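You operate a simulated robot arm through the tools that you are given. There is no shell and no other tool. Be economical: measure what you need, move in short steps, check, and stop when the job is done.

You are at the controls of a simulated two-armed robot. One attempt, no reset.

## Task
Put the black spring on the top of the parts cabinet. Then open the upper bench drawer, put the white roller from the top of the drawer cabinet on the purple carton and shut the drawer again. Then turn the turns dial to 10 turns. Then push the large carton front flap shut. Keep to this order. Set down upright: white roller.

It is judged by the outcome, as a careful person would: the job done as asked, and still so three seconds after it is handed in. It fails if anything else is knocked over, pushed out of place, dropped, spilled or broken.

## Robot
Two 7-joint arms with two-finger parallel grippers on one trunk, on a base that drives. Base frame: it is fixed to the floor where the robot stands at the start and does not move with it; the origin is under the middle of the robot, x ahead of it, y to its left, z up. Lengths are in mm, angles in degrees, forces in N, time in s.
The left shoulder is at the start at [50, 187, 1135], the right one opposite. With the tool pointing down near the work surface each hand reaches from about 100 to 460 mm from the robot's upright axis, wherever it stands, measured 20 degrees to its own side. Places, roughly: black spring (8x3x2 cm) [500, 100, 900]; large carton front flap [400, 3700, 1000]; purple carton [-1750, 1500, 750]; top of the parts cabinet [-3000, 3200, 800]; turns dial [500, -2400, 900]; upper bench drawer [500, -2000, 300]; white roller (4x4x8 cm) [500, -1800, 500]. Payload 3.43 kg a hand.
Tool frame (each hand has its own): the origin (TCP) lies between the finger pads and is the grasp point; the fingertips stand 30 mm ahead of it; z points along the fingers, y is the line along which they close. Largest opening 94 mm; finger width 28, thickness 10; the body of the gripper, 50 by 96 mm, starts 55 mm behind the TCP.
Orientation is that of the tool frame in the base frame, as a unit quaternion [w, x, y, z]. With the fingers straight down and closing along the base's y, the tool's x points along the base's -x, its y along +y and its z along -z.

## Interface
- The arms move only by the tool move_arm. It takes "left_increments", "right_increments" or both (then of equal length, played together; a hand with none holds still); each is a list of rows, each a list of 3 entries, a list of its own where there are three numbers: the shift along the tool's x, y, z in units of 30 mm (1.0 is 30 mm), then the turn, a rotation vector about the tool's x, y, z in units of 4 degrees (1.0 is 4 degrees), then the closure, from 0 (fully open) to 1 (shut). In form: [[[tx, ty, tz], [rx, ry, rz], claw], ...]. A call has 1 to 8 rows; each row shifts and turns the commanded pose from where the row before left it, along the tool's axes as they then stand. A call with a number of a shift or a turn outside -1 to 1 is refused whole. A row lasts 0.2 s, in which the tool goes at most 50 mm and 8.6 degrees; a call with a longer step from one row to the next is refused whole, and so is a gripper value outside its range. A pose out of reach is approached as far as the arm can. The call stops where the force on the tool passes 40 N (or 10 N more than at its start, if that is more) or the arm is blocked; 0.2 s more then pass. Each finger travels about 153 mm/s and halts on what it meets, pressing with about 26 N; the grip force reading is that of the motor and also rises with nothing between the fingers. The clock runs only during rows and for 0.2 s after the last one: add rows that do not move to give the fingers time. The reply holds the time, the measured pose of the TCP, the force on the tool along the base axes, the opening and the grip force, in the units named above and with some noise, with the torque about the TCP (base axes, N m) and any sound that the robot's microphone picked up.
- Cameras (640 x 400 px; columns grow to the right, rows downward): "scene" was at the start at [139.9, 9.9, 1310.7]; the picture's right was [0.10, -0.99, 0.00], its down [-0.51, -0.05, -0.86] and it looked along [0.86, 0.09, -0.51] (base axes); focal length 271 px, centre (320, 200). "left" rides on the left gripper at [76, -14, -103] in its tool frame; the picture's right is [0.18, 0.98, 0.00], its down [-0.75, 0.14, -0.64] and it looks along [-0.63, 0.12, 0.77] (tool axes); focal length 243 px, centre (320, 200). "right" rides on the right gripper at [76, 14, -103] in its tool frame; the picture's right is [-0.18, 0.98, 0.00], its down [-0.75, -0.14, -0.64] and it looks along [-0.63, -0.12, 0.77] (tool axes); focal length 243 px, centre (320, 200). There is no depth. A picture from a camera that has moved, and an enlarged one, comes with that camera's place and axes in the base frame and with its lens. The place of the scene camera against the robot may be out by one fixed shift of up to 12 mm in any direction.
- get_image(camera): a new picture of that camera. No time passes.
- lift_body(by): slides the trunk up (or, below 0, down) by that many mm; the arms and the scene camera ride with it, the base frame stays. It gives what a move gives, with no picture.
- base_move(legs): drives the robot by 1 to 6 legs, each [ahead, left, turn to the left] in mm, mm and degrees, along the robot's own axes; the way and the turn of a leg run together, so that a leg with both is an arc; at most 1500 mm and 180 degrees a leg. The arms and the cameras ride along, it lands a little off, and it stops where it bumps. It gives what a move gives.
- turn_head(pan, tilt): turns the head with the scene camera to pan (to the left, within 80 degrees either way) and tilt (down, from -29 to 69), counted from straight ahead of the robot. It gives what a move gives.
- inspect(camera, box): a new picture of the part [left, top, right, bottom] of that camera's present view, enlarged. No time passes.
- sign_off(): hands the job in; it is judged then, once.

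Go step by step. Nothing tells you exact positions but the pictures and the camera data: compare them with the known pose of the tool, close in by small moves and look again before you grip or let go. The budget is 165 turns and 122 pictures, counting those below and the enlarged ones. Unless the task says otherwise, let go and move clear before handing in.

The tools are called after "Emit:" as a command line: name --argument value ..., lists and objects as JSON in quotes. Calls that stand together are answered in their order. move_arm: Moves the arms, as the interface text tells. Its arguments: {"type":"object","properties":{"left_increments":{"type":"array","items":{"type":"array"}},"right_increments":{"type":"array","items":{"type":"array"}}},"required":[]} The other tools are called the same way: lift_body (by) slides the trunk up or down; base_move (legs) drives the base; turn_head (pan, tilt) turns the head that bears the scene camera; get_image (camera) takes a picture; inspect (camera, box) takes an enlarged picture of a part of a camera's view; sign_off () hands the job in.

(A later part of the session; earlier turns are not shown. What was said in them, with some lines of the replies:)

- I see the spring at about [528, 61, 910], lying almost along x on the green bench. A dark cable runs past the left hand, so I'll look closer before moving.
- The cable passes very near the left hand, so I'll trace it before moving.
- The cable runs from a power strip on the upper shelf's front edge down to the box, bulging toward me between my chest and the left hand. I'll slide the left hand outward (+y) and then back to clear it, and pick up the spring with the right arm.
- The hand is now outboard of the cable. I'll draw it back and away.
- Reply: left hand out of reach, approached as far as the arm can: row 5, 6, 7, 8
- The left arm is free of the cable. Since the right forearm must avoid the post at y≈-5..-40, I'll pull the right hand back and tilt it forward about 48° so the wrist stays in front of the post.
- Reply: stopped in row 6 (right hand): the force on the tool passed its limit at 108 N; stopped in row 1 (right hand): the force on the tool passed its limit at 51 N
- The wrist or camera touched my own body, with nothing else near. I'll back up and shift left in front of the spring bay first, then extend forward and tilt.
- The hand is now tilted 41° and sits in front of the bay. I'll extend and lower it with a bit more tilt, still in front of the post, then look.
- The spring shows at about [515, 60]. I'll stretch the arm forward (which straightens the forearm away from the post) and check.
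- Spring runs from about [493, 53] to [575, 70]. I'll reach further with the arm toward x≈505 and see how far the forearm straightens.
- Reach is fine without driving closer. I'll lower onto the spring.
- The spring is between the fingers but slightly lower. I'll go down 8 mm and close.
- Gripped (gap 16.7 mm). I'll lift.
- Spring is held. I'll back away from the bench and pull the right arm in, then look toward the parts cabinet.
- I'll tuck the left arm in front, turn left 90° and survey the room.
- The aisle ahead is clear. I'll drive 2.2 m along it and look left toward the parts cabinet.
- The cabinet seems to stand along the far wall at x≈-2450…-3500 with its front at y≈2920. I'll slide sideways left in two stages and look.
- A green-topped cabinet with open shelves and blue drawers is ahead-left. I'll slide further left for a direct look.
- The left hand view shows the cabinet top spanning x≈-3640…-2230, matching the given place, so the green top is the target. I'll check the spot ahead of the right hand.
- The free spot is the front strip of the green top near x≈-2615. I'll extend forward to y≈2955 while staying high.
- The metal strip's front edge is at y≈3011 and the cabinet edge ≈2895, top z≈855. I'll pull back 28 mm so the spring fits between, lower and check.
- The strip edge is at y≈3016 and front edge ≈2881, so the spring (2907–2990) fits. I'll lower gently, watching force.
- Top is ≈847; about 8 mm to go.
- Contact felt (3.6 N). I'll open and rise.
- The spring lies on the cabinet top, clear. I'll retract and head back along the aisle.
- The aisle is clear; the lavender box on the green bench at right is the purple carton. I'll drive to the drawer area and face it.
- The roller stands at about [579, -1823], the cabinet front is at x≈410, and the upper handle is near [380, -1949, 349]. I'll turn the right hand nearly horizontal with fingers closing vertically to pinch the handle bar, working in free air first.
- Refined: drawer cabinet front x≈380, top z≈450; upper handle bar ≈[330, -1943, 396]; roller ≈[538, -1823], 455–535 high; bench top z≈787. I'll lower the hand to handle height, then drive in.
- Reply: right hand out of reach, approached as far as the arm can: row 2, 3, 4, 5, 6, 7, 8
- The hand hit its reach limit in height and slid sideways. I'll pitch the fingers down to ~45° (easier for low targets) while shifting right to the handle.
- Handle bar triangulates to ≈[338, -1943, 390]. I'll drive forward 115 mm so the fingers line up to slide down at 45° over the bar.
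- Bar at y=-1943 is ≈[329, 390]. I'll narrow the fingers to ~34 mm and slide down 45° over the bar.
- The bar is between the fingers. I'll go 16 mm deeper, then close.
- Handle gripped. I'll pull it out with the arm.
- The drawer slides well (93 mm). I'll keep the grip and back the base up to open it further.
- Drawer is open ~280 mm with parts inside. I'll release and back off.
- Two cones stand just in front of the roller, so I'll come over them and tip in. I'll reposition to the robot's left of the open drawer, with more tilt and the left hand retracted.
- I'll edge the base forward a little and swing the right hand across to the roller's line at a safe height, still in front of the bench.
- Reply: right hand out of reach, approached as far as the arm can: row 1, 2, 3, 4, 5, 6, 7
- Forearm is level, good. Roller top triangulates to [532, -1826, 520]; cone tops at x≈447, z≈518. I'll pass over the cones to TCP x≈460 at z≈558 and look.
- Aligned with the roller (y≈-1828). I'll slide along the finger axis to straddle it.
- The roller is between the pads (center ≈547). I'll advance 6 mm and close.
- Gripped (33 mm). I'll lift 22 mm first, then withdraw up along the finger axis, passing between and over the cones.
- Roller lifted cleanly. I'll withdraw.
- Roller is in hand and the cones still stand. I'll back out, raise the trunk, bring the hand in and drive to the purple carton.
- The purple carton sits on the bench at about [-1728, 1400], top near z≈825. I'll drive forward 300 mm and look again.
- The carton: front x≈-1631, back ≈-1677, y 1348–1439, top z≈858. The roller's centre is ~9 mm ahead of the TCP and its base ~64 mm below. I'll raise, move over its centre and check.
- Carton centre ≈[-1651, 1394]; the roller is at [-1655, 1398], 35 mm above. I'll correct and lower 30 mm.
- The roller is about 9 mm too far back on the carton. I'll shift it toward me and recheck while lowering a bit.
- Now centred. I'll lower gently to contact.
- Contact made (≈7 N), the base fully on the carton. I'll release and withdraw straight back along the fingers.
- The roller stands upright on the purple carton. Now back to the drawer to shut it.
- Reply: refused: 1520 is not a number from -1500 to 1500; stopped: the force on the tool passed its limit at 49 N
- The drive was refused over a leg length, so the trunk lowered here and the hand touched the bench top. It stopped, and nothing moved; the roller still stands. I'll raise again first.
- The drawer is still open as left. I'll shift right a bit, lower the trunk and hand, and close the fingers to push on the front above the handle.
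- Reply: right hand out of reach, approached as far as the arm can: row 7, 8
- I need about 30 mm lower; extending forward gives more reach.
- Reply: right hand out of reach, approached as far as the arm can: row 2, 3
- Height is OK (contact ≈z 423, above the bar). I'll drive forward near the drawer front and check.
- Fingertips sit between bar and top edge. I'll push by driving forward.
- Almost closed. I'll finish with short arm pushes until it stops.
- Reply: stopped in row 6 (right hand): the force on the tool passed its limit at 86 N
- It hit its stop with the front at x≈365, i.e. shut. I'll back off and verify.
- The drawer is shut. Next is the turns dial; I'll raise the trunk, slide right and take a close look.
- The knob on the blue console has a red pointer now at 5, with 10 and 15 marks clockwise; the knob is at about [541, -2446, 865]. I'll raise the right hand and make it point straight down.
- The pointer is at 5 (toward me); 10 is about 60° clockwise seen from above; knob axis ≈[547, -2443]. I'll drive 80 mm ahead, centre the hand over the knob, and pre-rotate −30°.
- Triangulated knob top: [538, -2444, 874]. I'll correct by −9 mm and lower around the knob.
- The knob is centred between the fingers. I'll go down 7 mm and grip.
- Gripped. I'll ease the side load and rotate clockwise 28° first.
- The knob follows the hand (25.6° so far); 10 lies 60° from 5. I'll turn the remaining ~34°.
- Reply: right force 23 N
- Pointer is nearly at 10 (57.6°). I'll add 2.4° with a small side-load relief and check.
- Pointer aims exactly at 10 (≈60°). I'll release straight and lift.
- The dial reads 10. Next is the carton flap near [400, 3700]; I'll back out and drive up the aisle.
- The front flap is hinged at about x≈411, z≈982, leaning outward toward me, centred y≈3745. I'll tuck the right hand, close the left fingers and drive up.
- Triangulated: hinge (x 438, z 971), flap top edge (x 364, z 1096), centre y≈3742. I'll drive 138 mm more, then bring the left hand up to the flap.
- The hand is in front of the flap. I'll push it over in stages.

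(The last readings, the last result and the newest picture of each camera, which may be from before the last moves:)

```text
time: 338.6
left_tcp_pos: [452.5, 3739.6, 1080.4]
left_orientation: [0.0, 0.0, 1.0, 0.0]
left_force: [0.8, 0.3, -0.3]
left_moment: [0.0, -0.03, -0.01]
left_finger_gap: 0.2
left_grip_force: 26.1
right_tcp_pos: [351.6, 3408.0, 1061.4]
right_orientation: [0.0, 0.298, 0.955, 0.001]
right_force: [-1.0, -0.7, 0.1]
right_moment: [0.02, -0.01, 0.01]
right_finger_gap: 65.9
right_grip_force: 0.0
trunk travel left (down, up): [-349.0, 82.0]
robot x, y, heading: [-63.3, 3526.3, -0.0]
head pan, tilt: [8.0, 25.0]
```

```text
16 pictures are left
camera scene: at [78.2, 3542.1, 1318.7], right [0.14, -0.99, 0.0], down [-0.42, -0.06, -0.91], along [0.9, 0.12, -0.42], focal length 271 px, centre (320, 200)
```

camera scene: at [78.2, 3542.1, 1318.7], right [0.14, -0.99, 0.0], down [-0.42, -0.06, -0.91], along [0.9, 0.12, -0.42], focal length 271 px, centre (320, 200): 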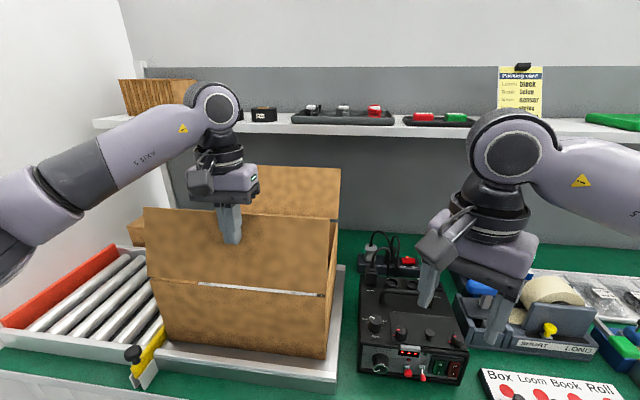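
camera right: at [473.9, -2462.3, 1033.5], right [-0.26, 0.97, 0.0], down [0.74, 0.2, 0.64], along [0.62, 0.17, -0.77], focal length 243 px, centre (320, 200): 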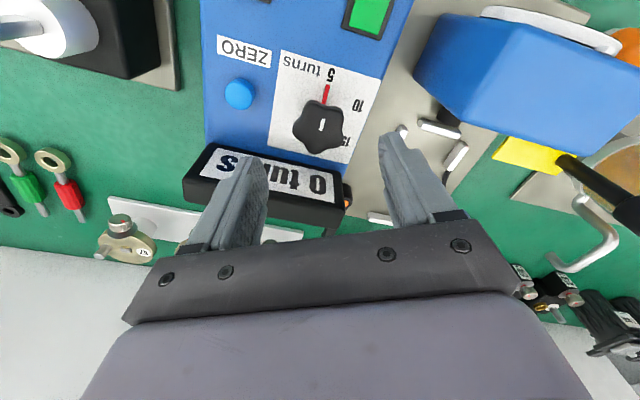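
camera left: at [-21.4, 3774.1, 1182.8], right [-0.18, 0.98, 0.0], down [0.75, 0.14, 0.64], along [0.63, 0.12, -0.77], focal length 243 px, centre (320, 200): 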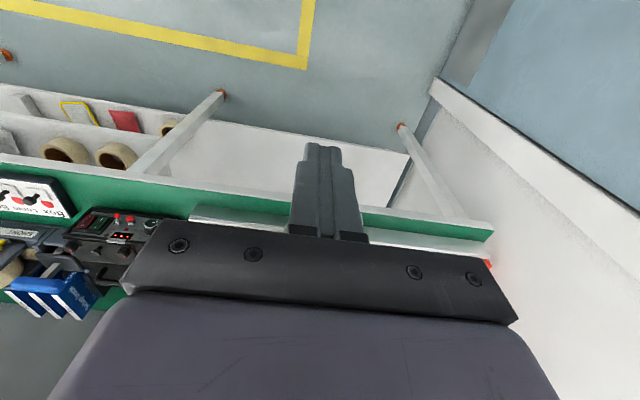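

The flap follows, now about upright. I'll continue the arc over and down.

Emit:
move_arm --left_increments '[[[-0.9, 0, 0], [0, 0, 0], 1], [[-0.8, 0, 0.3], [0, 0, 0], 1], [[-0.7, 0, 0.6], [0, 0, 0], 1], [[-0.4, 0, 0.7], [0, 0, 0], 1], [[-0.1, 0, 0.5], [0, 0, 0], 1]]'

Emit:
get_image --camera "scene"

```text
time: 339.8
left_tcp_pos: [536.5, 3740.0, 1017.1]
left_orientation: [0.001, 0.001, 1.0, -0.001]
left_force: [-0.2, -0.8, 0.3]
left_moment: [-0.04, -0.03, 0.02]
left_finger_gap: 0.1
left_grip_force: 26.5
right_tcp_pos: [350.1, 3408.3, 1062.2]
right_orientation: [0.001, 0.299, 0.954, 0.002]
right_force: [-0.2, -0.6, -0.3]
right_moment: [0.01, 0.02, 0.0]
right_finger_gap: 65.8
right_grip_force: 0.1
trunk travel left (down, up): [-349.0, 82.0]
robot x, y, heading: [-65.4, 3529.4, 0.2]
head pan, tilt: [8.0, 25.0]
```

```text
15 pictures are left
camera scene: at [78.1, 3542.3, 1318.7], right [0.14, -0.99, 0.0], down [-0.42, -0.06, -0.91], along [0.9, 0.12, -0.42], focal length 271 px, centre (320, 200)
```

scene: 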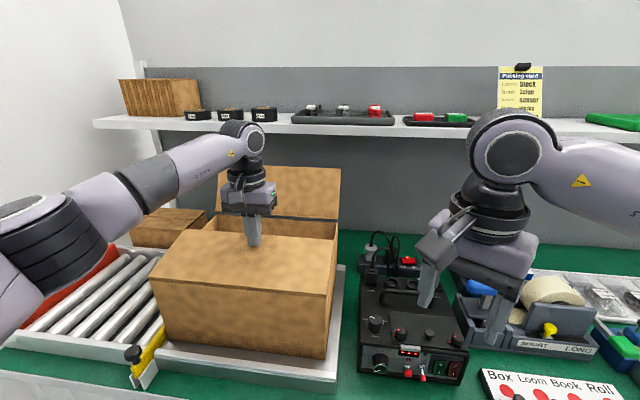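

Almost flat. I'll press down gently until it meets resistance.

Emit:
move_arm --left_increments '[[[0, 0, 0.17], [0, 0, 0], 1], [[0, 0, 0.17], [0, 0, 0], 1], [[0, 0, 0.17], [0, 0, 0], 1]]'

Emit:
inspect --camera "scene" --box '[130, 150, 370, 380]'

```text
time: 340.6
left_tcp_pos: [537.7, 3740.3, 1003.1]
left_orientation: [0.001, 0.0, 1.0, -0.002]
left_force: [0.4, -0.4, -0.2]
left_moment: [-0.06, 0.01, 0.01]
left_finger_gap: 0.0
left_grip_force: 26.2
right_tcp_pos: [350.2, 3409.3, 1062.1]
right_orientation: [0.0, 0.299, 0.954, 0.001]
right_force: [-0.6, -0.5, -0.2]
right_moment: [0.04, -0.01, -0.01]
right_finger_gap: 65.7
right_grip_force: 0.1
trunk travel left (down, up): [-349.0, 82.0]
robot x, y, heading: [-63.4, 3527.6, -0.2]
head pan, tilt: [8.0, 25.0]
```

```text
1.74 times, centred on (250, 265) of scene
camera zoom: at [78.0, 3542.3, 1318.7], right [0.14, -0.99, 0.0], down [-0.42, -0.06, -0.91], along [0.9, 0.12, -0.42], focal length 472 px, centre (442, 87)
```

zoom: 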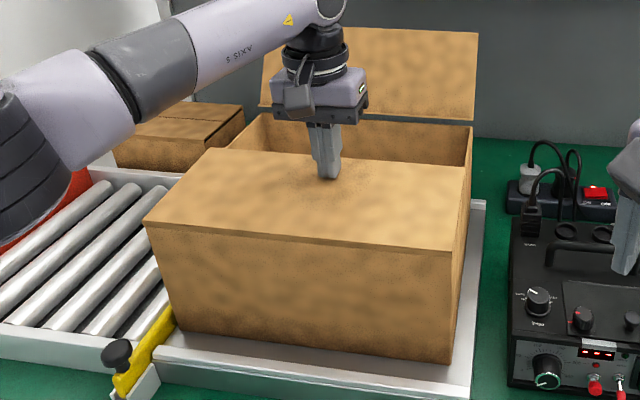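

Emit:
move_arm --left_increments '[[[0, 0, 0.12], [0, 0, 0], 1], [[0, 0, 0.12], [0, 0, 0], 1], [[0, 0, 0.12], [0, 0, 0], 1], [[0, 0, 0.12], [0, 0, 0], 1]]'

Emit:
inspect --camera "scene" --box '[130, 150, 370, 380]'

```text
time: 341.6
left_tcp_pos: [537.3, 3741.0, 992.5]
left_orientation: [0.004, 0.0, 1.0, -0.001]
left_force: [-1.5, 5.7, 24.3]
left_moment: [0.1, 0.33, -0.17]
left_finger_gap: 0.0
left_grip_force: 25.6
right_tcp_pos: [348.2, 3409.5, 1062.8]
right_orientation: [0.001, 0.298, 0.955, 0.002]
right_force: [-0.2, -0.9, 0.4]
right_moment: [0.02, -0.01, 0.01]
right_finger_gap: 65.5
right_grip_force: 0.0
trunk travel left (down, up): [-349.0, 82.0]
robot x, y, heading: [-62.2, 3524.8, -0.2]
head pan, tilt: [8.0, 25.0]
```

```text
1.74 times, centred on (250, 265) of scene
camera zoom: at [75.4, 3542.0, 1319.5], right [0.14, -0.99, 0.0], down [-0.42, -0.06, -0.91], along [0.9, 0.12, -0.42], focal length 472 px, centre (442, 87)
```

zoom: 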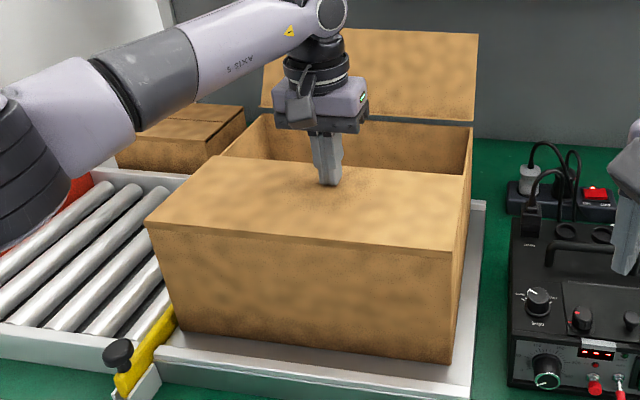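

The flap is flat against its stop (24 N). I'll lift straight up and see that it stays.

Emit:
move_arm --left_increments '[[[0, 0, -0.3], [0, 0, 0], 1], [[0, 0, -0.8], [0, 0, 0], 1], [[0, 0, -1], [0, 0, 0], 1], [[0, 0, -1], [0, 0, 0], 1], [[0.8, 0, -1], [0, 0, 0], 1], [[1, 0, -0.5], [0, 0, 0], 1], [[1, 0, 0], [0, 0, 0], 1], [[1, 0, 0], [0, 0, 0], 1]]'

Emit:
base_move --legs '[[-400, 0, 0]]'

Emit:
get_image --camera "scene"

```text
time: 343.4
left_tcp_pos: [422.8, 3739.1, 1125.0]
left_orientation: [0.0, 0.0, 1.0, -0.001]
left_force: [1.3, 0.3, -0.5]
left_moment: [-0.02, 0.04, 0.06]
left_finger_gap: 0.0
left_grip_force: 25.9
right_tcp_pos: [350.9, 3408.5, 1062.5]
right_orientation: [0.0, 0.299, 0.954, 0.001]
right_force: [-0.3, 0.0, 0.2]
right_moment: [0.0, 0.0, -0.05]
right_finger_gap: 65.8
right_grip_force: 0.1
trunk travel left (down, up): [-349.0, 82.0]
robot x, y, heading: [-63.7, 3529.5, -0.0]
head pan, tilt: [8.0, 25.0]
```

```text
time: 345.9
left_tcp_pos: [23.2, 3738.9, 1125.7]
left_orientation: [0.001, 0.002, 1.0, -0.001]
left_force: [-0.3, -0.2, -0.3]
left_moment: [0.0, 0.02, 0.01]
left_finger_gap: 0.0
left_grip_force: 26.0
right_tcp_pos: [-51.3, 3408.6, 1062.1]
right_orientation: [0.0, 0.302, 0.953, 0.001]
right_force: [-0.5, -0.5, -0.2]
right_moment: [-0.01, -0.05, 0.02]
right_finger_gap: 65.9
right_grip_force: 0.1
trunk travel left (down, up): [-349.0, 82.0]
robot x, y, heading: [-466.8, 3529.0, -0.4]
head pan, tilt: [8.0, 25.0]
```

```text
12 pictures are left
camera scene: at [-323.8, 3543.4, 1318.8], right [0.13, -0.99, 0.0], down [-0.42, -0.06, -0.91], along [0.9, 0.12, -0.42], focal length 271 px, centre (320, 200)
```

scene: 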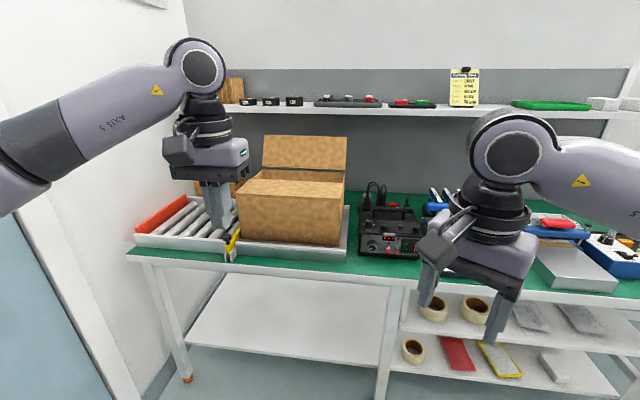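

The front flap stays down flat and both hands are clear. I've checked all four jobs, so I'm handing in.

Emit:
sign_off

```text
The job is handed in.
```

All four jobs are done, in the order asked. The spring is on the parts cabinet, the roller stands upright on the purple carton with the drawer shut again, the dial points to 10 turns, and the carton's front flap is shut.

The right hand bumped twice: once against my own body, and once on the bench by the purple carton. Neither bump moved anything that I could see.
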